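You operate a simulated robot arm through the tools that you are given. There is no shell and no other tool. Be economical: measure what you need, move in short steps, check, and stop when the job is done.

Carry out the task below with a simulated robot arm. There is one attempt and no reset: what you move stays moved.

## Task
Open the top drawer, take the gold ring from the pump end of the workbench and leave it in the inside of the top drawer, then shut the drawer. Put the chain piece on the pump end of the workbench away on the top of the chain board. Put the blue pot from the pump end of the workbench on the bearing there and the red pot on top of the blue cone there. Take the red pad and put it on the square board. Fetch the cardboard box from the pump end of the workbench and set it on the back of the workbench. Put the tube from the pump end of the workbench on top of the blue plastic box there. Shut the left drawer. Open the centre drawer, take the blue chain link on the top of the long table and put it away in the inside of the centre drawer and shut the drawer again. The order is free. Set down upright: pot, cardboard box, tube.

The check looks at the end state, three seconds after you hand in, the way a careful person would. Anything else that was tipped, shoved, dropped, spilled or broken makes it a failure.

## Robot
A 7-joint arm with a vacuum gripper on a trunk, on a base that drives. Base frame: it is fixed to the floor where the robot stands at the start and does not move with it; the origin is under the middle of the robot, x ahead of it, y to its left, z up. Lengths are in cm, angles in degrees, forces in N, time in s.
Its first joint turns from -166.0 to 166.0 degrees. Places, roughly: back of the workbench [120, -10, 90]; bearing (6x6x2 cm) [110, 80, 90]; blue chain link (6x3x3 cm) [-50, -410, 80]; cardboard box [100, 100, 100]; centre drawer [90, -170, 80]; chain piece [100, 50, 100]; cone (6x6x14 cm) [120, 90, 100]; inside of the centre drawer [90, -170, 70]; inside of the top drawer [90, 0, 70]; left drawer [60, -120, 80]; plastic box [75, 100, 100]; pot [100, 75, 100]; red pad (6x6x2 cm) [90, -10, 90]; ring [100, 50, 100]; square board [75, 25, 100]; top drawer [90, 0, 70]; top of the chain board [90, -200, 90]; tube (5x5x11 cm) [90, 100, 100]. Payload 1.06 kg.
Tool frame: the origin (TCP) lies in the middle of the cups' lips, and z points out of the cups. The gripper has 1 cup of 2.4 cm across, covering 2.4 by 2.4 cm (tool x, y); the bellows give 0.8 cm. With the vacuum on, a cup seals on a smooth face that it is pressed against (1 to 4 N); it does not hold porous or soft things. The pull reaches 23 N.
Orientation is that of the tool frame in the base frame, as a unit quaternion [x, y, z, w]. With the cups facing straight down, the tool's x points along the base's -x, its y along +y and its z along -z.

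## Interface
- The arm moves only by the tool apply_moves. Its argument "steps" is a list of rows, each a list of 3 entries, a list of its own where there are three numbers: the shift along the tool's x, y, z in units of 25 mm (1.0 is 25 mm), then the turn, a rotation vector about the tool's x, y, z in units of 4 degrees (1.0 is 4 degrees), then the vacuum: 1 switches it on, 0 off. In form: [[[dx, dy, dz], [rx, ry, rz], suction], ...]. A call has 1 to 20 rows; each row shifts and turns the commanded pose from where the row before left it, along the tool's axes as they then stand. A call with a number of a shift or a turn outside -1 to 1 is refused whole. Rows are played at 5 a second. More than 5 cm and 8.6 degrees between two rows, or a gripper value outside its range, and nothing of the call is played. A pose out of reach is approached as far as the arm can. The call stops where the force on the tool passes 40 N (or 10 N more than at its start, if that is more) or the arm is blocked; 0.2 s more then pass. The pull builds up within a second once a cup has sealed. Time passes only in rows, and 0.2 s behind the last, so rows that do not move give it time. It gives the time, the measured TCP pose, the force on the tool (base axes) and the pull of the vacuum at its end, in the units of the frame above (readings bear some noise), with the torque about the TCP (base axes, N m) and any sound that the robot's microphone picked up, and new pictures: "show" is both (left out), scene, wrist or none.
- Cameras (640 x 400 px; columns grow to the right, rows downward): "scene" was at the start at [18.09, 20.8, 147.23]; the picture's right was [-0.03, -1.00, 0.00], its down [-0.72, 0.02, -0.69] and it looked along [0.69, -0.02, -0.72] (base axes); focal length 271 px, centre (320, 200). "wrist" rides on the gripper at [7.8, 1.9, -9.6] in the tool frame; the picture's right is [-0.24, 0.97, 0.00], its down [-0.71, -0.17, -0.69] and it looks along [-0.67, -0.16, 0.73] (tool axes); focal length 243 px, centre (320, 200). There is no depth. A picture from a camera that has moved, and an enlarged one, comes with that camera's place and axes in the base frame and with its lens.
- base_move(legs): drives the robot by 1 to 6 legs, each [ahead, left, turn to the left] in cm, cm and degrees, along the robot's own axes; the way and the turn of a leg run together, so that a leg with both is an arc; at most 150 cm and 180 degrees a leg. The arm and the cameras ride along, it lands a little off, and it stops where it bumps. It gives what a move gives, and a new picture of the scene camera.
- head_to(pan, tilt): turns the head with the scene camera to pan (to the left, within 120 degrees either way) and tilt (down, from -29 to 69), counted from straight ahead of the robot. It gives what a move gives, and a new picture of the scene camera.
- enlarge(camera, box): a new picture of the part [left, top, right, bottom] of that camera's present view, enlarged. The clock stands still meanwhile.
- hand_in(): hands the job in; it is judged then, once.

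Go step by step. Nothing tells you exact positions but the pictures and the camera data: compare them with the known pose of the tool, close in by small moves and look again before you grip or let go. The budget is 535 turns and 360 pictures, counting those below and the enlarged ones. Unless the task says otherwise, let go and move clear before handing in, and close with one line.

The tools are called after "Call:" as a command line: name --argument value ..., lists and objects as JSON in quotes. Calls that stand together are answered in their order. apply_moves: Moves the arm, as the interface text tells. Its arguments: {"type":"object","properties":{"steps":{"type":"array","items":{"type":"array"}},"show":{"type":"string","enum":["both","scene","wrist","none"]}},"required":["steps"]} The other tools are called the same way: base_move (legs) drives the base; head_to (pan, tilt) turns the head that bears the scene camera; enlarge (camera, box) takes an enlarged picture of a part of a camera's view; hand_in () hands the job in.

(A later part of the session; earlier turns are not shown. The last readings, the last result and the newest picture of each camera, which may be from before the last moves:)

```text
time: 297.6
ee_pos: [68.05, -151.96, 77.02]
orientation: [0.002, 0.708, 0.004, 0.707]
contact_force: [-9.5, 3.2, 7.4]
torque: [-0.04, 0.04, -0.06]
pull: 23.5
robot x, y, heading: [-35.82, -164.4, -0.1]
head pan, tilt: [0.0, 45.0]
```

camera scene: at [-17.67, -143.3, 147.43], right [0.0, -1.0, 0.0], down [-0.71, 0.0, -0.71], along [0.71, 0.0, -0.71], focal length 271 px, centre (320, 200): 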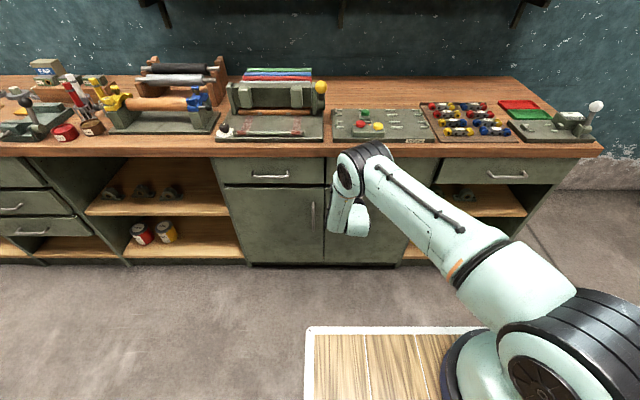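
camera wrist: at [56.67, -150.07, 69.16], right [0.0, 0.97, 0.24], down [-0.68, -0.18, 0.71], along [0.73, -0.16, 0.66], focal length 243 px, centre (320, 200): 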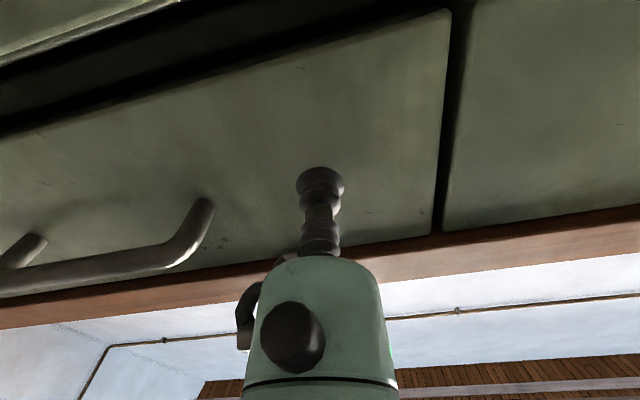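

Sealed. Pull the centre drawer open about 22 cm.

Call:
apply_moves --steps '[[[0, 0, -0.2], [0, 0, 0], 1], [[0, 0, -0.3], [0, 0, 0], 1], [[0, 0, -0.4], [0, 0, 0], 1], [[0, 0, -0.4], [0, 0, 0], 1], [[0, 0, -0.5], [0, 0, 0], 1], [[0, 0, -0.5], [0, 0, 0], 1], [[0, 0, -0.5], [0, 0, 0], 1], [[0, 0, -0.5], [0, 0, 0], 1], [[0, 0, -0.5], [0, 0, 0], 1], [[0, 0, -0.5], [0, 0, 0], 1], [[0, 0, -0.5], [0, 0, 0], 1], [[0, 0, -0.5], [0, 0, 0], 1], [[0, 0, -0.5], [0, 0, 0], 1], [[0, 0, -0.5], [0, 0, 0], 1], [[0, 0, -0.5], [0, 0, 0], 1], [[0, 0, -0.5], [0, 0, 0], 1], [[0, 0, -0.5], [0, 0, 0], 1], [[0, 0, -0.5], [0, 0, 0], 1], [[0, 0, -0.4], [0, 0, 0], 1], [[0, 0, -0.2], [0, 0, 0], 1]]'

```text
time: 301.8
ee_pos: [45.81, -152.01, 77.11]
orientation: [0.002, 0.708, 0.004, 0.706]
contact_force: [0.9, 4.6, -4.8]
torque: [-0.13, -0.04, 0.02]
pull: 23.2
robot x, y, heading: [-36.04, -164.26, 0.2]
head pan, tilt: [0.0, 45.0]
camera scene: at [-17.65, -143.27, 147.42], right [0.0, -1.0, 0.0], down [-0.71, 0.0, -0.71], along [0.71, 0.0, -0.71], focal length 271 px, centre (320, 200)
camera wrist: at [36.25, -150.07, 69.28], right [0.0, 0.97, 0.24], down [-0.68, -0.18, 0.71], along [0.73, -0.16, 0.66], focal length 243 px, centre (320, 200)
```

scene: 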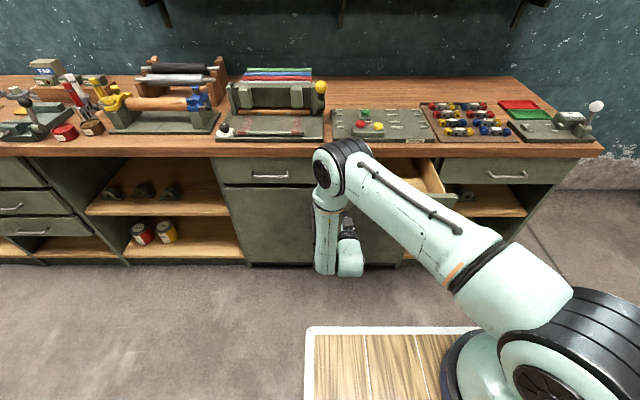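
wrist: 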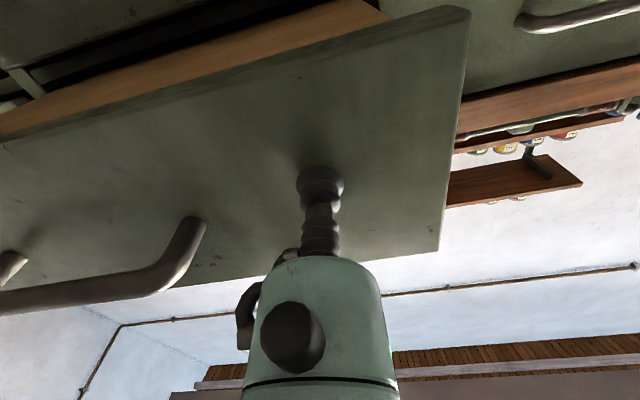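

Pull out 4 cm more, then release, back off and rise.

Call:
apply_moves --steps '[[[0, 0, -0.4], [0, 0, 0], 1], [[0, 0, -0.5], [0, 0, 0], 1], [[0, 0, -0.5], [0, 0, 0], 1], [[0, 0, -0.2], [0, 0, 0], 1], [[0, 0, 0], [0, 0, 0], 0], [[0, 0, 0], [0, 0, 0], 0], [[0, 0, 0], [0, 0, 0], 0], [[0, 0, 0], [0, 0, 0], 0], [[0, 0, -0.3], [0, 0, 0], 0], [[0, 0, -0.8], [0, 0, 0], 0], [[-0.5, 0, -0.3], [0, 0, 0], 0], [[-1, 0, 0], [0, 0, 0], 0], [[-1, 0, 0], [0, 0, 0], 0], [[-1, 0, 0], [0, 0, 0], 0], [[-1, 0, 0], [0, 0, 0], 0], [[-1, 0, 0], [0, 0, 0], 0], [[-1, 0, 0], [0, 0, 0], 0], [[-1, 0, 0], [0, 0, 0], 0], [[-1, 0, 0], [0, 0, 0], 0], [[-1, 0, 0], [0, 0, 0], 0]]' --show "none"

Call:
apply_moves --steps '[[[-1, 0, 0.8], [0, 0, 0], 0], [[-1, 0, 0.8], [0, 0, 0], 0], [[-1, 0, 0.8], [0, 0, 0], 0], [[0, 0, 0.8], [0, 0, 0], 0], [[0, 0, 0], [0, 0, 0], 0]]' --show "scene"

```text
time: 305.9
ee_pos: [38.48, -152.47, 100.71]
orientation: [0.0, 0.708, 0.004, 0.706]
contact_force: [-0.3, 0.1, 0.0]
torque: [-0.01, -0.01, 0.0]
pull: 0.0
robot x, y, heading: [-36.05, -164.3, 0.0]
head pan, tilt: [0.0, 45.0]
```

```text
time: 307.1
ee_pos: [46.44, -152.27, 108.37]
orientation: [0.001, 0.708, 0.004, 0.706]
contact_force: [-0.6, 0.1, 0.1]
torque: [-0.03, -0.03, 0.0]
pull: 0.1
robot x, y, heading: [-35.76, -164.67, 0.3]
head pan, tilt: [0.0, 45.0]
camera scene: at [-17.68, -143.3, 147.43], right [0.0, -1.0, 0.0], down [-0.71, 0.0, -0.71], along [0.71, 0.0, -0.71], focal length 271 px, centre (320, 200)
```

scene: 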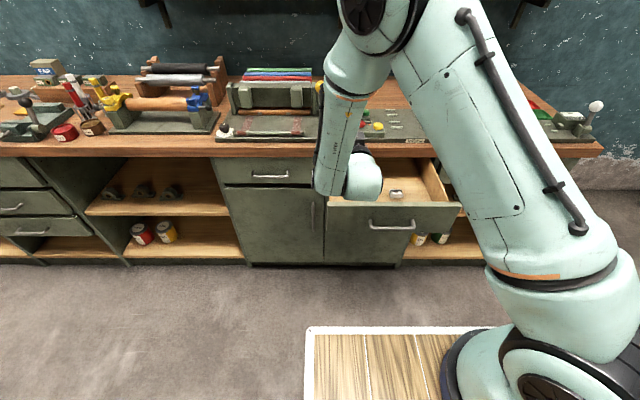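

Centre drawer is open, with one small item inside. Turn the tool down again and look toward the long table.

Call:
apply_moves --steps '[[[0, 0, 0], [0, 1, 0], 0], [[0, 0, 0], [0, 1, 0], 0], [[0, 0, 0], [0, 1, 0], 0], [[0, 0, 0], [0, 1, 0], 0], [[0, 0, 0], [0, 1, 0], 0], [[0, 0, 0], [0, 1, 0], 0], [[0, 0, 0], [0, 1, 0], 0], [[0, 0, 0], [0, 1, 0], 0], [[0, 0, 0], [0, 1, 0], 0], [[0, 0, 0], [0, 1, 0], 0], [[0, 0, 0], [0, 1, 0], 0], [[0, 0, 0], [0, 1, 0], 0], [[0, 0, 0], [0, 1, 0], 0], [[0, 0, 0], [0, 1, 0], 0], [[0, 0, 0], [0, 1, 0], 0], [[0, 0, 0], [0, 1, 0], 0], [[0, 0, 0], [0, 1, 0], 0], [[0, 0, 0], [0, 1, 0], 0], [[0, 0, 0], [0, 1, 0], 0], [[0, 0, 0], [0, 1, 0], 0]]' --show "none"

Call:
apply_moves --steps '[[[0, 0, 0], [0, 1, 0], 0], [[0, 0, 0], [0, 1, 0], 0], [[0, 0, 0], [0, 0.5, 0], 0], [[0, 0, -1], [0, 0, 0], 0], [[0, 0, -1], [0, 0, 0], 0], [[0, 0, -1], [0, 0, 0], 0], [[0, 0, 0], [0, 0, 0], 0]]' --show "none"

Call:
head_to --pan -100 --tilt 25

```text
time: 311.4
ee_pos: [46.01, -152.81, 107.09]
orientation: [-0.001, 0.996, 0.003, 0.086]
contact_force: [-0.6, 0.5, -0.5]
torque: [-0.01, 0.02, -0.03]
pull: 0.0
out of reach, approached as far as the arm can: row 11
robot x, y, heading: [-35.6, -164.38, 0.3]
head pan, tilt: [0.0, 45.0]
```

```text
time: 312.9
ee_pos: [46.15, -152.65, 114.64]
orientation: [-0.001, 1.0, 0.004, 0.0]
contact_force: [-0.3, 0.4, 0.2]
torque: [-0.01, 0.0, 0.02]
pull: 0.1
robot x, y, heading: [-35.84, -164.4, 0.2]
head pan, tilt: [0.0, 45.0]
```

```text
time: 314.7
ee_pos: [46.22, -152.65, 114.58]
orientation: [-0.002, 1.0, 0.002, -0.001]
contact_force: [-0.4, -0.5, -0.7]
torque: [0.04, 0.02, -0.01]
pull: 0.0
robot x, y, heading: [-35.55, -164.41, 0.0]
head pan, tilt: [-100.0, 25.0]
camera scene: at [-27.37, -152.4, 150.48], right [-0.99, 0.17, 0.0], down [0.07, 0.42, -0.91], along [-0.15, -0.89, -0.42], focal length 271 px, centre (320, 200)
```

scene: 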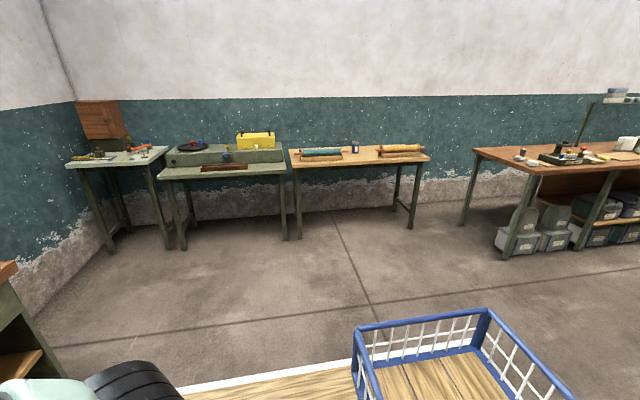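

The wooden long table across is at roughly x −40…−165, y −370…−410. Zoom to find the blue chain link.

Call:
enlarge --camera "scene" --box '[270, 120, 450, 200]'

Call:
enlarge --camera "scene" --box '[50, 110, 300, 220]'

```text
3.56 times, centred on (360, 160) of scene
camera zoom: at [-27.37, -152.4, 150.48], right [-0.99, 0.17, 0.0], down [0.07, 0.42, -0.91], along [-0.15, -0.89, -0.42], focal length 963 px, centre (178, 342)
```

zoom: 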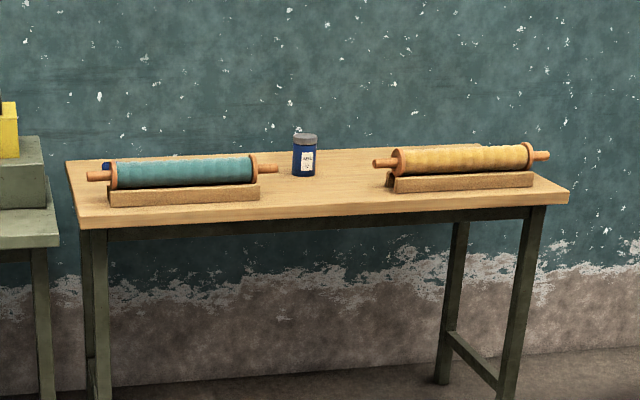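

```text
2.56 times, centred on (175, 165) of scene
camera zoom: at [-27.37, -152.4, 150.48], right [-0.99, 0.17, 0.0], down [0.07, 0.42, -0.91], along [-0.15, -0.89, -0.42], focal length 694 px, centre (691, 290)
```

zoom: 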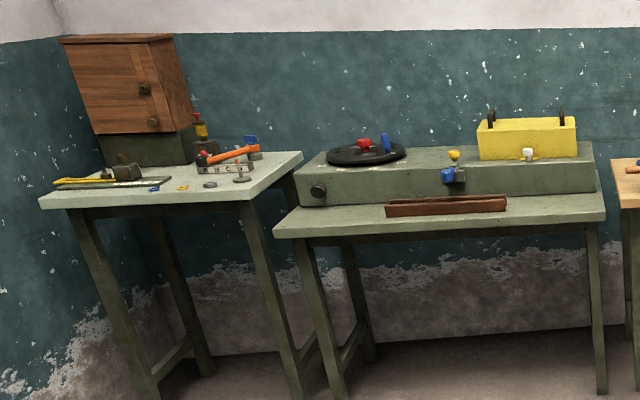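

The blue link should be behind the teal roll at the table's left end, about (−50,−410). Turn right 90° and drive there.

Call:
base_move --legs '[[0, 0, -90], [75, 0, 0], [65, -12, 0]]'

Call:
head_to --pan 0 --tilt 45

```text
time: 325.6
ee_pos: [-28.13, -381.27, 114.63]
orientation: [0.693, 0.721, 0.003, 0.002]
contact_force: [-0.5, -0.1, 0.2]
torque: [0.02, -0.01, -0.01]
pull: 0.1
robot x, y, heading: [-42.86, -299.59, -87.7]
head pan, tilt: [-100.0, 25.0]
camera scene: at [-30.56, -307.6, 150.48], right [0.13, 0.99, 0.0], down [0.42, -0.06, -0.91], along [-0.9, 0.12, -0.42], focal length 271 px, centre (320, 200)
```

scene: 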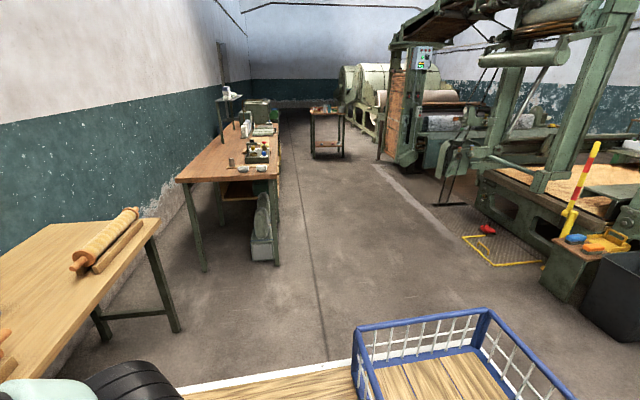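

```text
time: 327.3
ee_pos: [-28.15, -381.22, 114.71]
orientation: [0.693, 0.72, 0.004, 0.002]
contact_force: [-0.4, 0.1, 0.5]
torque: [0.0, -0.01, 0.01]
pull: 0.0
robot x, y, heading: [-42.85, -299.49, -87.8]
head pan, tilt: [0.0, 45.0]
camera scene: at [-21.12, -316.97, 147.43], right [-1.0, -0.04, 0.0], down [-0.03, 0.71, -0.71], along [0.03, -0.71, -0.71], focal length 271 px, centre (320, 200)
```

scene: 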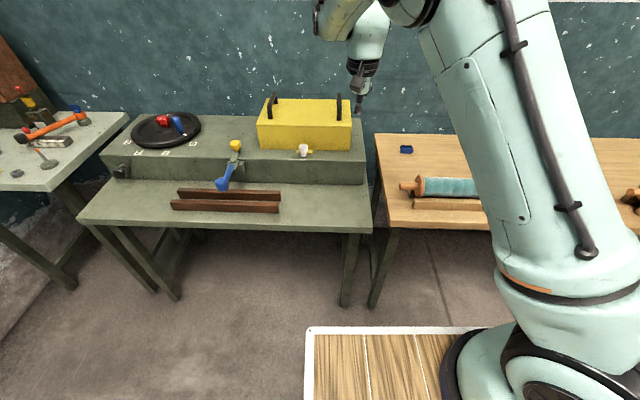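

There is the blue link at about (−53,−413). Zoom in on it, then drive a bit forward and right.

Call:
enlarge --camera "scene" --box '[365, 120, 485, 220]'

Call:
base_move --legs '[[26, -12, -2]]'

```text
4.00 times, centred on (425, 170) of scene
camera zoom: at [-21.12, -316.97, 147.43], right [-1.0, -0.04, 0.0], down [-0.03, 0.71, -0.71], along [0.03, -0.71, -0.71], focal length 1084 px, centre (-100, 320)
```

zoom: 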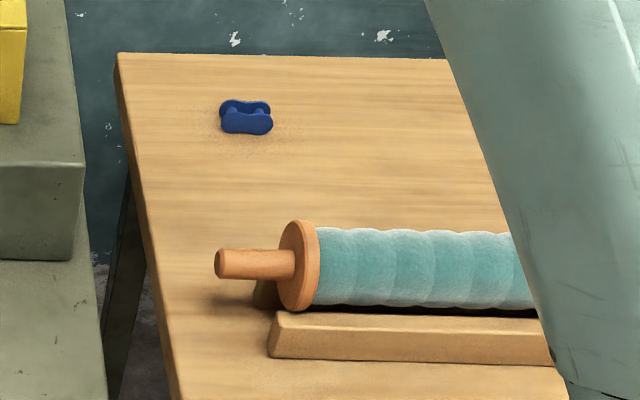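

```text
time: 329.4
ee_pos: [-42.25, -409.1, 114.57]
orientation: [0.705, 0.709, 0.003, 0.001]
contact_force: [0.0, 0.2, 0.3]
torque: [0.01, -0.02, 0.02]
pull: 0.0
robot x, y, heading: [-54.48, -326.86, -89.7]
head pan, tilt: [0.0, 45.0]
camera scene: at [-32.9, -345.22, 147.42], right [-1.0, 0.0, 0.0], down [0.0, 0.71, -0.71], along [0.0, -0.71, -0.71], focal length 271 px, centre (320, 200)
```

scene: 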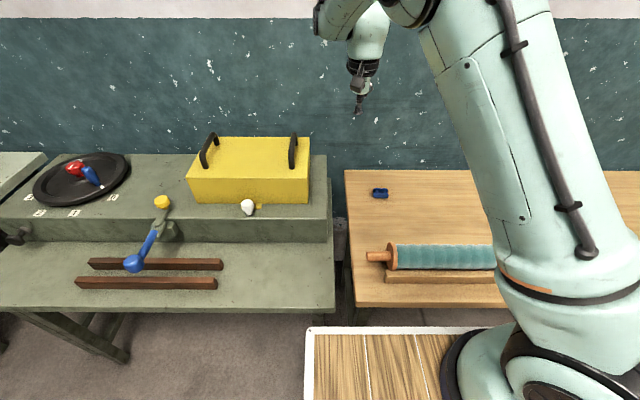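

Move above the link and look with the wrist camera.

Call:
apply_moves --steps '[[[0, -0.92, 0], [0, 0, 0], 0], [[0, -0.92, 0.5], [0, 0, 0], 0], [[0, -0.92, 0.8], [0, 0, 0], 0], [[0, -0.92, 0.8], [0, 0, 0], 0], [[-0.3, -0.92, 0.8], [0, 0, 0], 0], [[-0.4, 0, 0.8], [0, 0, 0], 0], [[0, 0, 0.8], [0, 0, 0], 0], [[0, 0, 0], [0, 0, 0], 0]]' --show "wrist"

Call:
enlarge --camera "wrist" --box '[250, 50, 390, 150]'

```text
time: 331.2
ee_pos: [-53.72, -410.94, 103.32]
orientation: [0.705, 0.709, 0.002, 0.002]
contact_force: [-0.5, -0.5, -0.2]
torque: [0.01, 0.01, -0.01]
pull: 0.1
robot x, y, heading: [-54.22, -327.42, -89.7]
head pan, tilt: [0.0, 45.0]
camera wrist: at [-51.92, -403.06, 112.88], right [0.97, -0.23, 0.01], down [-0.17, -0.71, 0.68], along [-0.15, -0.67, -0.73], focal length 243 px, centre (320, 200)
```

wrist: 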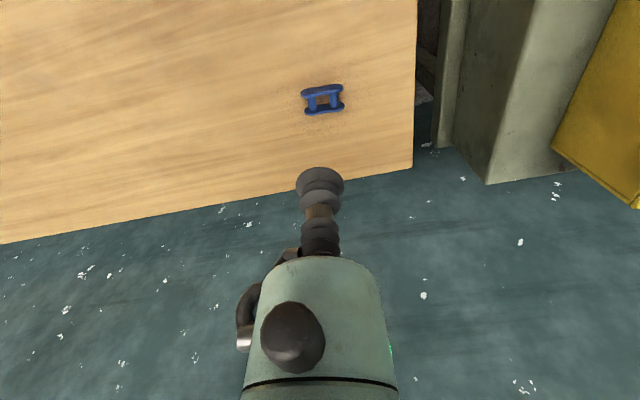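

```text
4.00 times, centred on (320, 100) of wrist
camera zoom: at [-51.92, -403.06, 112.88], right [0.97, -0.23, 0.01], down [-0.17, -0.71, 0.68], along [-0.15, -0.67, -0.73], focal length 970 px, centre (320, 600)
```

zoom: 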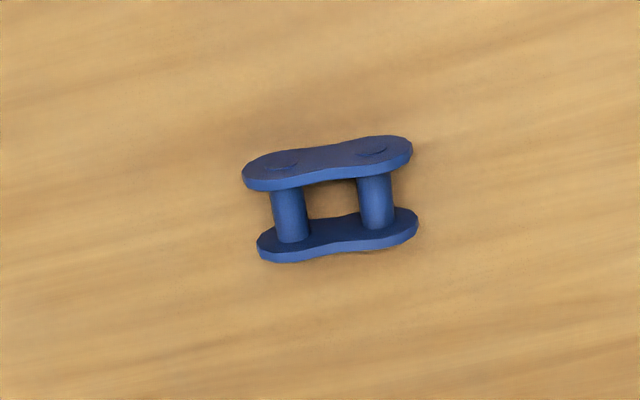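

The link stands on its plate edges, centre about (−54,−414.9), top near z 82. Approach to 4 cm above and look again.

Call:
apply_moves --steps '[[[-0.8, -0.06, 0.5], [0, 0, 0], 0], [[-0.8, -0.06, 0.8], [0, 0, 0], 0], [[0, 0, 0.9], [0, 0, 0], 0], [[0, 0, 0.9], [0, 0, 0], 0], [[0, 0, 0.9], [0, 0, 0], 0], [[0, 0, 0.9], [0, 0, 0], 0], [[0, 0, 0.9], [0, 0, 0], 0], [[0, 0, 0.9], [0, 0, 0], 0], [[0, 0, 0], [0, 0, 0], 0]]' --show "none"

Call:
enlarge --camera "wrist" --box '[240, 100, 400, 220]'

Call:
enlarge --camera "scene" --box '[340, 160, 420, 220]'

```text
time: 333.2
ee_pos: [-53.91, -415.01, 86.71]
orientation: [0.705, 0.709, 0.003, 0.002]
contact_force: [0.5, -0.2, -0.9]
torque: [0.01, -0.03, 0.0]
pull: 0.0
robot x, y, heading: [-54.24, -327.17, -89.8]
head pan, tilt: [0.0, 45.0]
```

```text
3.33 times, centred on (320, 160) of wrist
camera zoom: at [-52.05, -407.19, 96.19], right [0.97, -0.23, 0.01], down [-0.17, -0.71, 0.68], along [-0.15, -0.67, -0.73], focal length 809 px, centre (320, 333)
```

zoom: 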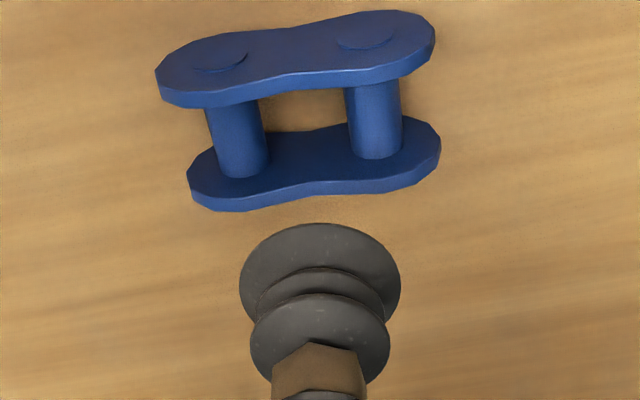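

```text
6.67 times, centred on (380, 190) of scene
camera zoom: at [-32.9, -345.21, 147.43], right [-1.0, 0.0, 0.0], down [0.0, 0.71, -0.71], along [0.0, -0.71, -0.71], focal length 1806 px, centre (-80, 267)
```

zoom: 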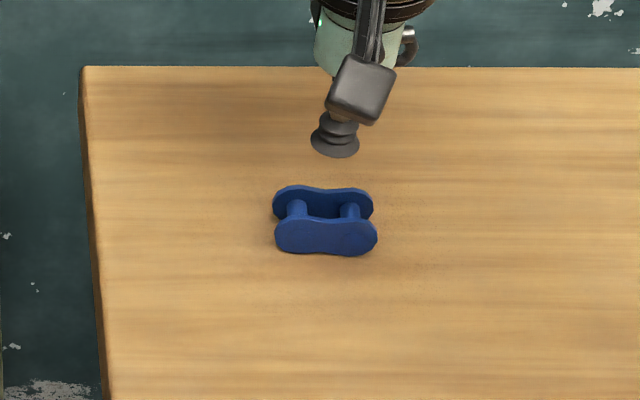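

Centre of its top is at (−54.1,−415.3). Lower gently with vacuum and see whether it seals.

Call:
apply_moves --steps '[[[-0.12, -0.08, 0.6], [0, 0, 0], 0], [[0, 0, 0.6], [0, 0, 0], 1], [[0, 0, 0.3], [0, 0, 0], 1], [[0, 0, 0.15], [0, 0, 0], 1], [[0, 0, 0], [0, 0, 0], 1]]' --show "none"

Call:
enlarge --camera "wrist" --box '[240, 100, 400, 220]'

```text
time: 334.4
ee_pos: [-53.89, -415.32, 82.42]
orientation: [0.705, 0.709, 0.003, 0.002]
contact_force: [0.2, -1.1, 2.9]
torque: [-0.02, 0.02, 0.0]
pull: 0.1
robot x, y, heading: [-54.07, -327.03, -89.6]
head pan, tilt: [0.0, 45.0]
```

```text
3.33 times, centred on (320, 160) of wrist
camera zoom: at [-52.17, -407.38, 92.0], right [0.97, -0.23, 0.01], down [-0.17, -0.71, 0.68], along [-0.15, -0.67, -0.73], focal length 809 px, centre (320, 333)
```

zoom: 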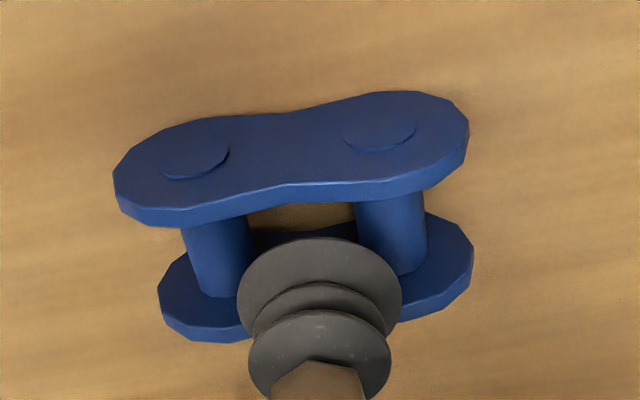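

Touching but not sealed. Press slightly more and wait.

Call:
apply_moves --steps '[[[0, 0, 0.06], [0, 0, 0], 1], [[0, 0, 0.06], [0, 0, 0], 1], [[0, 0, 0], [0, 0, 0], 1]]' --show "wrist"

```text
time: 335.2
ee_pos: [-53.95, -415.35, 82.15]
orientation: [0.706, 0.709, 0.003, 0.002]
contact_force: [-1.5, 1.2, 5.0]
torque: [-0.03, -0.05, -0.02]
pull: 0.1
robot x, y, heading: [-54.38, -327.54, -89.7]
head pan, tilt: [0.0, 45.0]
camera wrist: at [-52.15, -407.44, 91.69], right [0.97, -0.23, 0.01], down [-0.17, -0.71, 0.68], along [-0.15, -0.67, -0.73], focal length 243 px, centre (320, 200)
```

wrist: 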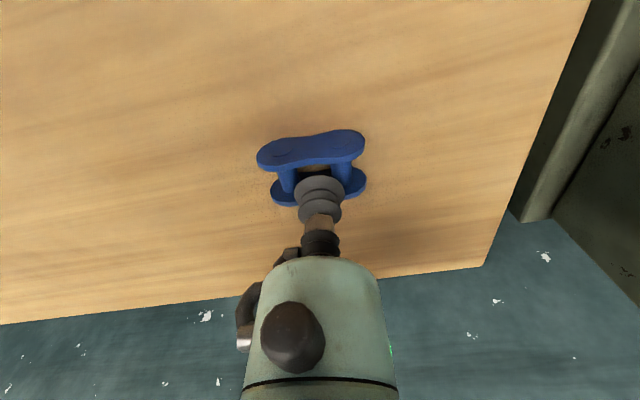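

No seal over the open middle. Lift slightly and try over the right pin (x≈−52.4) where plates and pin give more area.

Call:
apply_moves --steps '[[[0, 0, -0.3], [0, 0, 0], 1], [[0.04, 0.65, 0], [0, 0, 0], 1], [[0, 0, 0.15], [0, 0, 0], 1], [[0, 0, 0.1], [0, 0, 0], 1], [[0, 0, 0.05], [0, 0, 0], 1], [[0, 0, 0], [0, 0, 0], 1], [[0, 0, 0], [0, 0, 0], 1]]' --show "wrist"

```text
time: 336.8
ee_pos: [-52.41, -415.13, 82.19]
orientation: [0.706, 0.708, 0.004, 0.003]
contact_force: [-0.4, -7.5, 16.8]
torque: [0.04, 0.0, 0.02]
pull: 23.0
robot x, y, heading: [-54.04, -327.22, -89.8]
head pan, tilt: [0.0, 45.0]
camera wrist: at [-50.58, -407.25, 91.69], right [0.97, -0.23, 0.01], down [-0.17, -0.71, 0.68], along [-0.15, -0.67, -0.73], focal length 243 px, centre (320, 200)
```

wrist: 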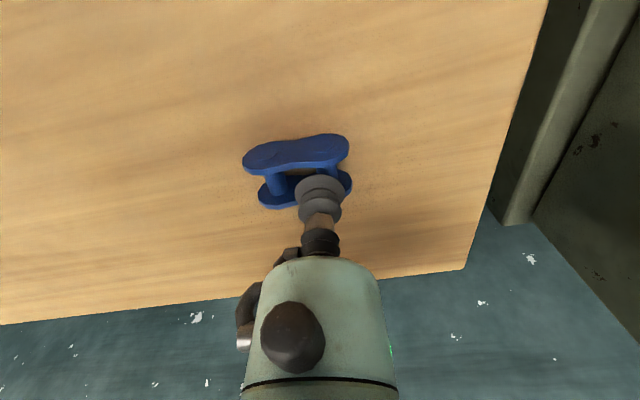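

It sealed over the pin. Lift carefully and check the hold.

Call:
apply_moves --steps '[[[0, 0, -0.2], [0, 0, 0], 1], [[0, 0, -0.4], [0, 0, 0], 1], [[0, 0, -0.8], [0, 0, 0], 1], [[0, 0, -1], [0, 0, 0], 1], [[0, 0, -1], [0, 0, 0], 1], [[0, 0, -1], [0, 0, 0], 1], [[0, 0, -1], [0, 0, 0], 1], [[0, 0, -1], [0, 0, 0], 1], [[0, 0, -1], [0, 0, 0], 1], [[0, 0, -1], [0, 0, 0], 1], [[0, 0, -1], [0, 0, 0], 1], [[0, 0, -1], [0, 0, 0], 1], [[0, 0, -1], [0, 0, 0], 1], [[0, 0, 0], [0, 0, 0], 1]]'

```text
time: 339.8
ee_pos: [-52.55, -415.16, 110.49]
orientation: [0.705, 0.709, 0.003, 0.002]
contact_force: [0.1, -0.6, -0.9]
torque: [0.03, 0.02, 0.02]
pull: 23.3
robot x, y, heading: [-54.5, -327.31, -89.8]
head pan, tilt: [0.0, 45.0]
camera scene: at [-32.9, -345.22, 147.43], right [-1.0, 0.0, 0.0], down [0.0, 0.71, -0.71], along [0.0, -0.71, -0.71], focal length 271 px, centre (320, 200)
camera wrist: at [-50.77, -407.25, 120.13], right [0.97, -0.23, 0.01], down [-0.17, -0.71, 0.68], along [-0.15, -0.67, -0.73], focal length 243 px, centre (320, 200)
```

scene: 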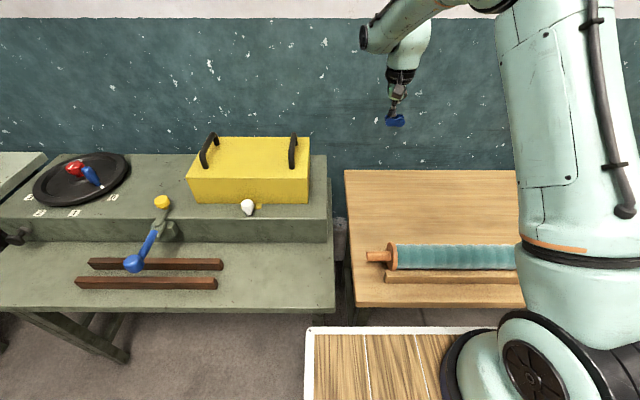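
wrist: 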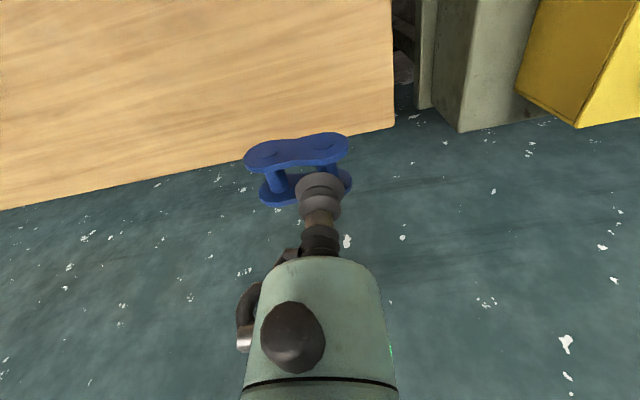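

Held firmly. Retract the arm a bit and drive back to the centre drawer.

Call:
apply_moves --steps '[[[0.8, 0, -0.1], [0, 0, 0], 1], [[0.8, 0, -0.1], [0, 0, 0], 1], [[0.8, 0, -0.1], [0, 0, 0], 1], [[0.8, 0, -0.1], [0, 0, 0], 1], [[0.8, 0, -0.1], [0, 0, 0], 1], [[0.8, 0, -0.1], [0, 0, 0], 1], [[0.8, 0, -0.1], [0, 0, 0], 1], [[0.8, 0, -0.1], [0, 0, 0], 1], [[0.8, 0, -0.1], [0, 0, 0], 1], [[0.8, 0, -0.1], [0, 0, 0], 1], [[0, 0, 0], [0, 0, 0], 1]]' --show "none"

Call:
base_move --legs '[[-80, 0, 0], [-80, 0, 0], [0, 0, 90]]'

```text
time: 342.2
ee_pos: [-52.72, -395.19, 113.26]
orientation: [0.705, 0.709, 0.003, 0.002]
contact_force: [-0.5, -0.8, -0.5]
torque: [0.01, -0.03, -0.01]
pull: 22.6
robot x, y, heading: [-54.22, -327.16, -89.7]
head pan, tilt: [0.0, 45.0]
```

```text
time: 354.3
ee_pos: [12.17, -162.05, 113.34]
orientation: [-0.029, 1.0, 0.004, -0.002]
contact_force: [0.3, 0.4, 0.9]
torque: [0.01, -0.02, 0.0]
pull: 22.6
robot x, y, heading: [-55.76, -166.86, 3.4]
head pan, tilt: [0.0, 45.0]
camera scene: at [-38.79, -145.02, 147.43], right [0.06, -1.0, 0.0], down [-0.71, -0.04, -0.71], along [0.71, 0.04, -0.71], focal length 271 px, centre (320, 200)
```

scene: 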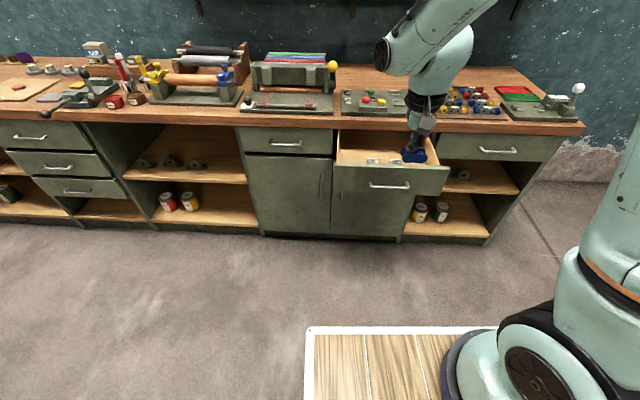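

Now drive 47 cm forward while straightening.

Call:
base_move --legs '[[0, 0, -3.3], [46, 3, 0]]'

Call:
head_to --pan -10 --tilt 58

Call:
apply_moves --steps '[[[0, 0, 0], [0, 0, 0], 1]]' --show "wrist"

```text
time: 357.4
ee_pos: [57.25, -161.8, 113.26]
orientation: [-0.006, 1.0, 0.003, -0.001]
contact_force: [0.4, -0.5, -0.7]
torque: [0.01, 0.02, -0.01]
pull: 23.0
robot x, y, heading: [-10.9, -163.66, 0.8]
head pan, tilt: [0.0, 45.0]
camera scene: at [7.12, -142.5, 147.43], right [0.01, -1.0, 0.0], down [-0.71, -0.01, -0.71], along [0.71, 0.01, -0.71], focal length 271 px, centre (320, 200)
```

scene: 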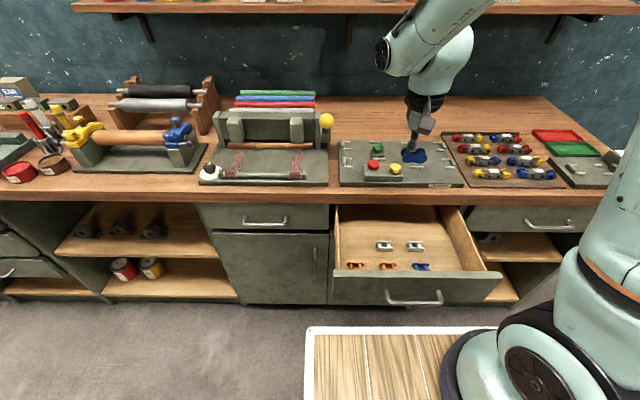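

```text
time: 358.2
ee_pos: [57.32, -161.8, 113.31]
orientation: [-0.005, 1.0, 0.004, -0.001]
contact_force: [-0.5, 0.3, 0.0]
torque: [0.0, -0.02, 0.0]
pull: 22.8
robot x, y, heading: [-11.08, -163.43, 0.7]
head pan, tilt: [-10.0, 58.0]
camera scene: at [5.79, -143.71, 145.72], right [-0.16, -0.99, 0.0], down [-0.84, 0.14, -0.53], along [0.52, -0.09, -0.85], focal length 271 px, centre (320, 200)
```

scene: 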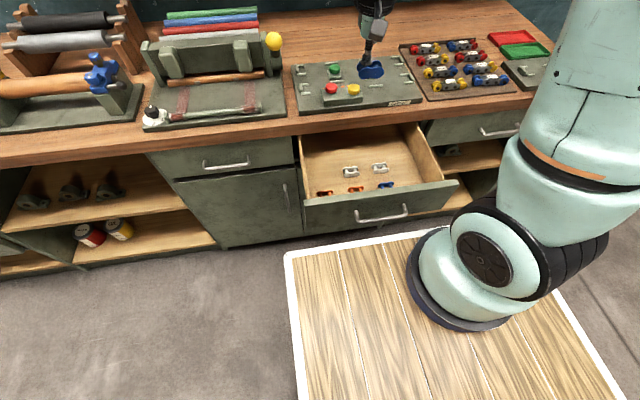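

```text
time: 358.6
ee_pos: [57.24, -161.75, 113.35]
orientation: [-0.006, 1.0, 0.004, -0.001]
contact_force: [0.0, 1.2, 0.3]
torque: [0.02, -0.01, -0.01]
pull: 22.6
robot x, y, heading: [-10.83, -164.17, 1.0]
head pan, tilt: [-10.0, 58.0]
camera wrist: at [49.4, -160.0, 122.88], right [0.22, 0.97, 0.01], down [0.71, -0.17, 0.68], along [0.67, -0.15, -0.73], focal length 243 px, centre (320, 200)
```

wrist: 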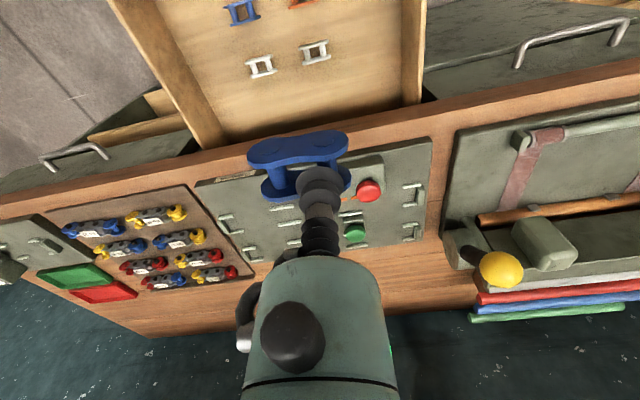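

The drawer holds orange, blue and white links; there's free floor to the rear and right. Zoom in.

Call:
enlarge --camera "scene" --box '[290, 115, 470, 235]'

```text
3.33 times, centred on (380, 175) of scene
camera zoom: at [5.79, -143.72, 145.72], right [-0.16, -0.99, 0.0], down [-0.84, 0.14, -0.53], along [0.52, -0.09, -0.85], focal length 903 px, centre (120, 283)
```

zoom: 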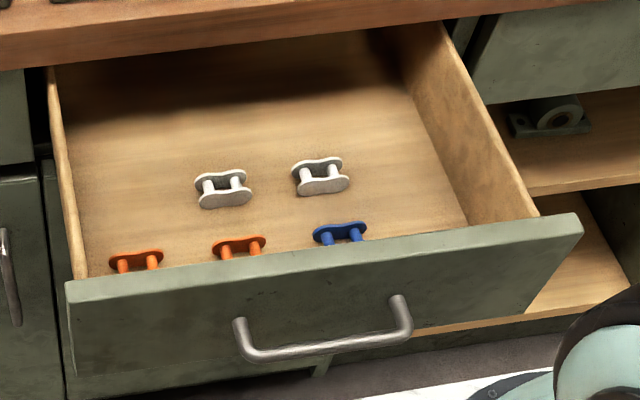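

The missing grid spot is about (58–60,−154). I'll yaw slightly (camera clear of the side wall), move there and descend partway.

Call:
apply_moves --steps '[[[0, 0, 0], [0, 0, -1], 1], [[0, 0, 0], [0, 0, -1], 1], [[0, 0, 0], [0, 0, -0.7], 1], [[-0.22, 0.75, 0], [0, 0, 0], 1], [[-0.22, 0.75, 0], [0, 0, 0], 1], [[-0.22, 0.75, 0], [0, 0, 0], 1], [[-0.22, 0.73, 0], [0, 0, 0], 1], [[0, 0, 1], [0, 0, 0], 1], [[0, 0, 1], [0, 0, 0], 1], [[0, 0, 1], [0, 0, 0], 1], [[0, 0, 1], [0, 0, 0], 1], [[0, 0, 1], [0, 0, 0], 1], [[0, 0, 1], [0, 0, 0], 1], [[0, 0, 1], [0, 0, 0], 1], [[0, 0, 1], [0, 0, 0], 1], [[0, 0, 1], [0, 0, 0], 1], [[0, 0, 0], [0, 0, 0], 1]]'

```text
time: 362.2
ee_pos: [57.7, -153.87, 90.91]
orientation: [-0.1, 0.995, 0.003, 0.0]
contact_force: [0.1, 0.3, 0.0]
torque: [-0.02, 0.01, -0.01]
pull: 23.0
robot x, y, heading: [-10.85, -163.87, 0.4]
head pan, tilt: [-10.0, 58.0]
camera scene: at [5.79, -143.72, 145.72], right [-0.16, -0.99, 0.0], down [-0.84, 0.14, -0.53], along [0.52, -0.09, -0.85], focal length 271 px, centre (320, 200)
camera wrist: at [49.76, -153.59, 100.37], right [0.04, 1.0, 0.01], down [0.73, -0.03, 0.68], along [0.68, -0.02, -0.73], focal length 243 px, centre (320, 200)
```

scene: 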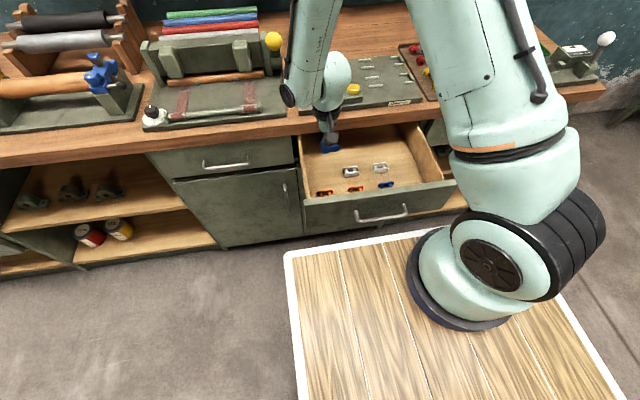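
wrist: 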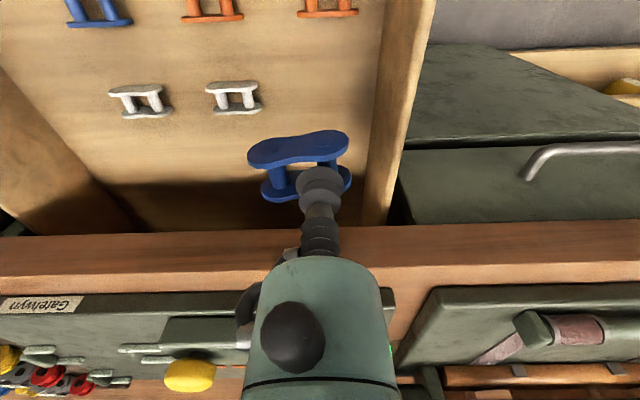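

The spot below is clear. Continue down.

Call:
apply_moves --steps '[[[0, 0.15, 1], [0, 0, 0], 1], [[0, 0, 1], [0, 0, 0], 1], [[0, 0, 1], [0, 0, 0], 1], [[0, 0, 1], [0, 0, 0], 1], [[0, 0, 1], [0, 0, 0], 1], [[0, 0, 0], [0, 0, 0], 1]]'

```text
time: 363.6
ee_pos: [57.9, -153.37, 78.39]
orientation: [-0.1, 0.995, 0.004, 0.0]
contact_force: [0.0, -0.2, -1.1]
torque: [0.01, 0.01, 0.02]
pull: 23.3
robot x, y, heading: [-10.65, -164.03, 0.8]
head pan, tilt: [-10.0, 58.0]
camera scene: at [5.79, -143.71, 145.71], right [-0.16, -0.99, 0.0], down [-0.84, 0.14, -0.53], along [0.52, -0.09, -0.85], focal length 271 px, centre (320, 200)
camera wrist: at [49.89, -153.11, 87.83], right [0.04, 1.0, 0.01], down [0.73, -0.03, 0.68], along [0.68, -0.02, -0.73], focal length 243 px, centre (320, 200)
```

scene: 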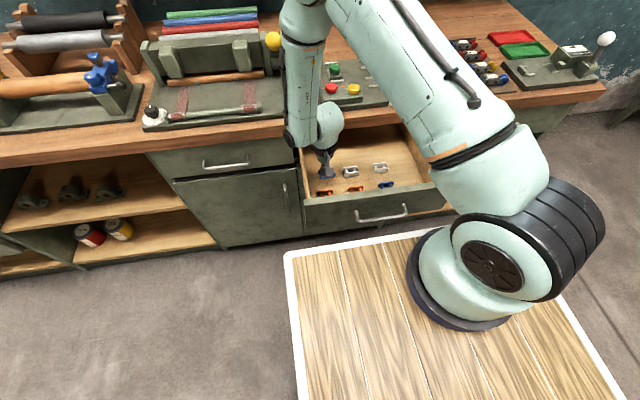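
wrist: 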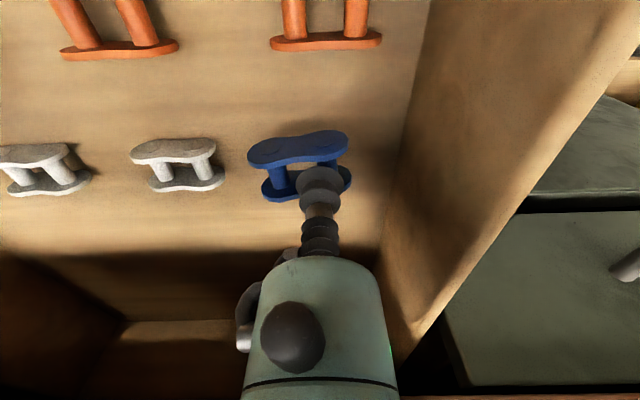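

Call:
apply_moves --steps '[[[0, 0, 0.6], [0, 0, 0], 1], [[0, 0, 0.6], [0, 0, 0], 1], [[0, 0, 0.3], [0, 0, 0], 1], [[0, 0, 0.2], [0, 0, 0], 1], [[0, 0, 0], [0, 0, 0], 1]]' --show "wrist"

```text
time: 364.6
ee_pos: [58.09, -153.48, 74.58]
orientation: [-0.099, 0.995, 0.005, 0.003]
contact_force: [0.2, -1.9, 19.8]
torque: [-0.04, 0.08, 0.0]
pull: 22.5
robot x, y, heading: [-10.54, -163.35, 1.0]
head pan, tilt: [-10.0, 58.0]
stopped in row 4: the force on the tool passed its limit at 48 N (the readings are from after the stop); the commanded pose is now the measured one
camera wrist: at [49.98, -153.08, 84.06], right [0.04, 1.0, 0.01], down [0.72, -0.03, 0.69], along [0.69, -0.02, -0.73], focal length 243 px, centre (320, 200)
```

wrist: 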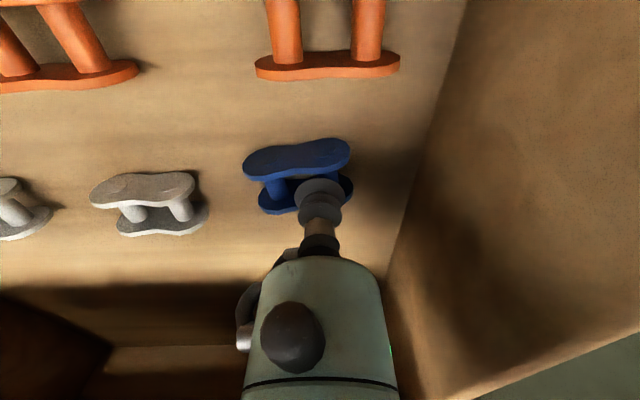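

The link is on the drawer floor (force up, almost no torque). Ease up, release and rise.

Call:
apply_moves --steps '[[[0, 0, -0.1], [0, 0, 0], 1], [[0, 0, 0], [0, 0, 0], 0], [[0, 0, 0], [0, 0, 0], 0], [[0, 0, 0], [0, 0, 0], 0], [[0, 0, 0], [0, 0, 0], 0], [[0, 0, 0], [0, 0, 0], 0], [[0, 0, -0.2], [0, 0, 0], 0], [[0, 0, -0.4], [0, 0, 0], 0], [[0, 0, -1], [0, 0, 0], 0], [[0, 0, -1], [0, 0, 0], 0], [[0, 0, -1], [0, 0, 0], 0], [[0, 0, -1], [0, 0, 0], 0], [[0, 0, -1], [0, 0, 0], 0], [[0, 0, -1], [0, 0, 0], 0], [[0, 0, -1], [0, 0, 0], 0], [[0, 0, -1], [0, 0, 0], 0], [[0, 0, -1], [0, 0, 0], 0], [[0, 0, -1], [0, 0, 0], 0], [[0, 0, -1], [0, 0, 0], 0], [[0, 0, 0], [0, 0, 0], 0]]' --show "wrist"

```text
time: 368.8
ee_pos: [57.75, -153.7, 103.68]
orientation: [-0.1, 0.995, 0.004, 0.001]
contact_force: [0.3, 0.0, -0.4]
torque: [0.02, -0.02, 0.0]
pull: 0.0
robot x, y, heading: [-10.68, -163.77, 1.0]
head pan, tilt: [-10.0, 58.0]
camera wrist: at [49.65, -153.39, 113.17], right [0.04, 1.0, 0.01], down [0.73, -0.03, 0.69], along [0.69, -0.02, -0.73], focal length 243 px, centre (320, 200)
```

wrist: 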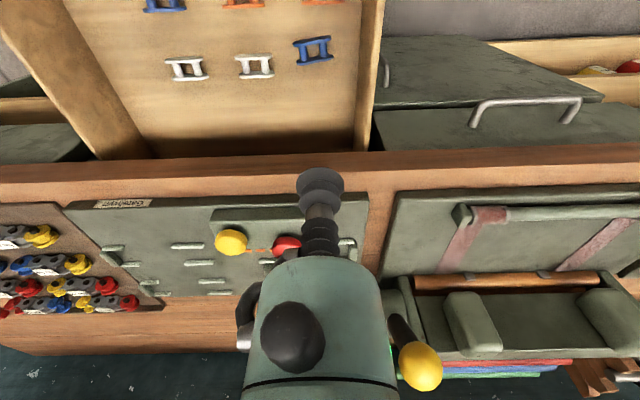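

The blue link is in the drawer. Un-yaw, extend slightly at height, back the base off 26 cm, and turn the tool horizontal to shut the drawer.

Call:
apply_moves --steps '[[[0, 0, -1], [0, 0, 1], 0], [[0, 0, -1], [0, 0, 1], 0], [[0, 0, -1], [0, 0, 0.7], 0], [[0, 0, -0.5], [0, 0, 0], 0], [[-0.9, 0, 0], [0, 0, 0], 0], [[-0.9, 0, 0], [0, 0, 0], 0], [[-0.9, 0, 0], [0, 0, 0], 0], [[0, 0, 0], [0, 0, 0], 0]]' --show "none"

Call:
base_move --legs '[[-27, 0, -1]]'

Call:
apply_moves --steps '[[[0, 0, 0], [0, -1, 0], 0], [[0, 0, 0], [0, -1, 0], 0], [[0, 0, 0], [0, -1, 0], 0], [[0, 0, 0], [0, -1, 0], 0], [[0, 0, 0], [0, -1, 0], 0], [[0, 0, 0], [0, -1, 0], 0], [[0, 0, 0], [0, -1, 0], 0], [[0, 0, 0], [0, -1, 0], 0], [[0, 0, 0], [0, -1, 0], 0], [[0, 0, 0], [0, -1, 0], 0], [[0, 0, 0], [0, -1, 0], 0], [[0, 0, 0], [0, -1, 0], 0], [[0, 0, 0], [0, -1, 0], 0], [[0, 0, 0], [0, -1, 0], 0], [[0, 0, 0], [0, -1, 0], 0], [[0, 0, 0], [0, -1, 0], 0], [[0, 0, 0], [0, -1, 0], 0], [[0, 0, 0], [0, -1, 0], 0], [[0, 0, 0], [0, -1, 0], 0], [[0, 0, 0], [0, -1, 0], 0]]' --show "none"

Call:
apply_moves --steps '[[[0, 0, 0], [0, -1, 0], 0], [[0, 0, 0], [0, -1, 0], 0], [[0, 0, 0], [0, -0.5, 0], 0], [[0, 0, 0], [0, 0, 0], 0]]' --show "scene"

```text
time: 370.6
ee_pos: [64.57, -153.75, 112.57]
orientation: [-0.006, 1.0, 0.005, 0.0]
contact_force: [-0.4, 0.8, -0.2]
torque: [-0.04, -0.02, -0.01]
pull: 0.0
robot x, y, heading: [-10.55, -163.94, 0.6]
head pan, tilt: [-10.0, 58.0]
```

```text
time: 372.5
ee_pos: [37.41, -155.33, 112.69]
orientation: [0.003, 1.0, 0.004, 0.001]
contact_force: [-0.6, 0.0, -0.5]
torque: [0.04, 0.0, -0.02]
pull: 0.1
robot x, y, heading: [-38.5, -163.51, -0.4]
head pan, tilt: [-10.0, 58.0]
camera scene: at [-21.21, -144.13, 145.72], right [-0.18, -0.98, 0.0], down [-0.83, 0.15, -0.53], along [0.52, -0.1, -0.85], focal length 271 px, centre (320, 200)
```

scene: 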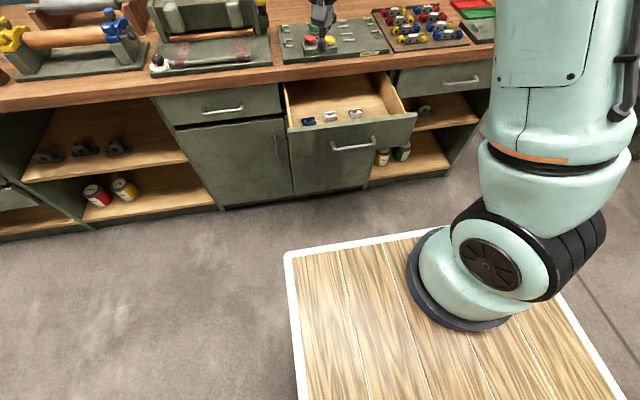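

```text
time: 376.7
ee_pos: [37.39, -155.35, 112.66]
orientation: [0.005, 0.765, 0.001, 0.644]
contact_force: [0.0, 0.6, 0.6]
torque: [-0.02, 0.0, 0.0]
pull: 0.1
robot x, y, heading: [-38.35, -163.99, -0.3]
head pan, tilt: [-10.0, 58.0]
```

```text
time: 377.7
ee_pos: [37.46, -155.34, 112.72]
orientation: [0.005, 0.706, 0.001, 0.708]
contact_force: [-0.6, 0.1, 0.2]
torque: [0.02, -0.02, 0.01]
pull: 0.1
robot x, y, heading: [-38.45, -163.38, -0.0]
head pan, tilt: [-10.0, 58.0]
camera scene: at [-21.21, -144.13, 145.71], right [-0.18, -0.98, 0.0], down [-0.83, 0.15, -0.53], along [0.52, -0.1, -0.85], focal length 271 px, centre (320, 200)
```

scene: 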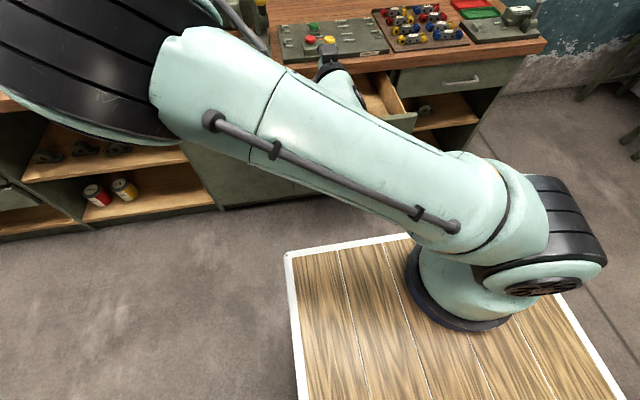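

Shift to y≈−152, back 1.5 cm, and lower in front of the face.

Call:
apply_moves --steps '[[[0, 0.6, -0.3], [0, 0, 0], 0], [[0.3, 0.6, -0.3], [0, 0, 0], 0], [[1, 0, 0], [0, 0, 0], 0], [[1, 0, 0], [0, 0, 0], 0], [[1, 0, 0], [0, 0, 0], 0], [[1, 0, 0], [0, 0, 0], 0], [[1, 0, 0], [0, 0, 0], 0], [[1, 0, 0], [0, 0, 0], 0], [[1, 0, 0], [0, 0, 0], 0], [[1, 0, 0], [0, 0, 0], 0], [[1, 0, 0], [0, 0, 0], 0], [[1, 0, 0], [0, 0, 0], 0], [[1, 0, 0], [0, 0, 0], 0], [[1, 0, 0], [0, 0, 0], 0], [[1, 0, 0], [0, 0, 0], 0], [[1, 0, 0], [0, 0, 0], 0], [[0, 0, 0], [0, 0, 0], 0]]' --show "wrist"

```text
time: 381.3
ee_pos: [35.9, -152.05, 77.01]
orientation: [0.005, 0.706, 0.002, 0.708]
contact_force: [0.0, 0.4, -0.8]
torque: [0.02, -0.02, 0.05]
pull: 0.0
robot x, y, heading: [-38.33, -164.06, -0.4]
head pan, tilt: [-10.0, 58.0]
camera wrist: at [26.43, -150.0, 69.08], right [0.01, 0.97, 0.24], down [-0.69, -0.17, 0.71], along [0.73, -0.17, 0.67], focal length 243 px, centre (320, 200)
```

wrist: 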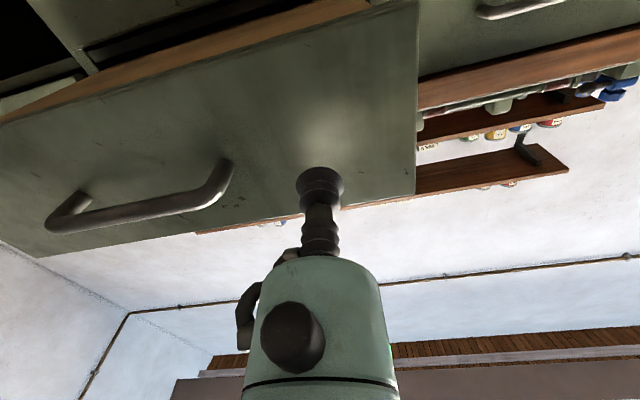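

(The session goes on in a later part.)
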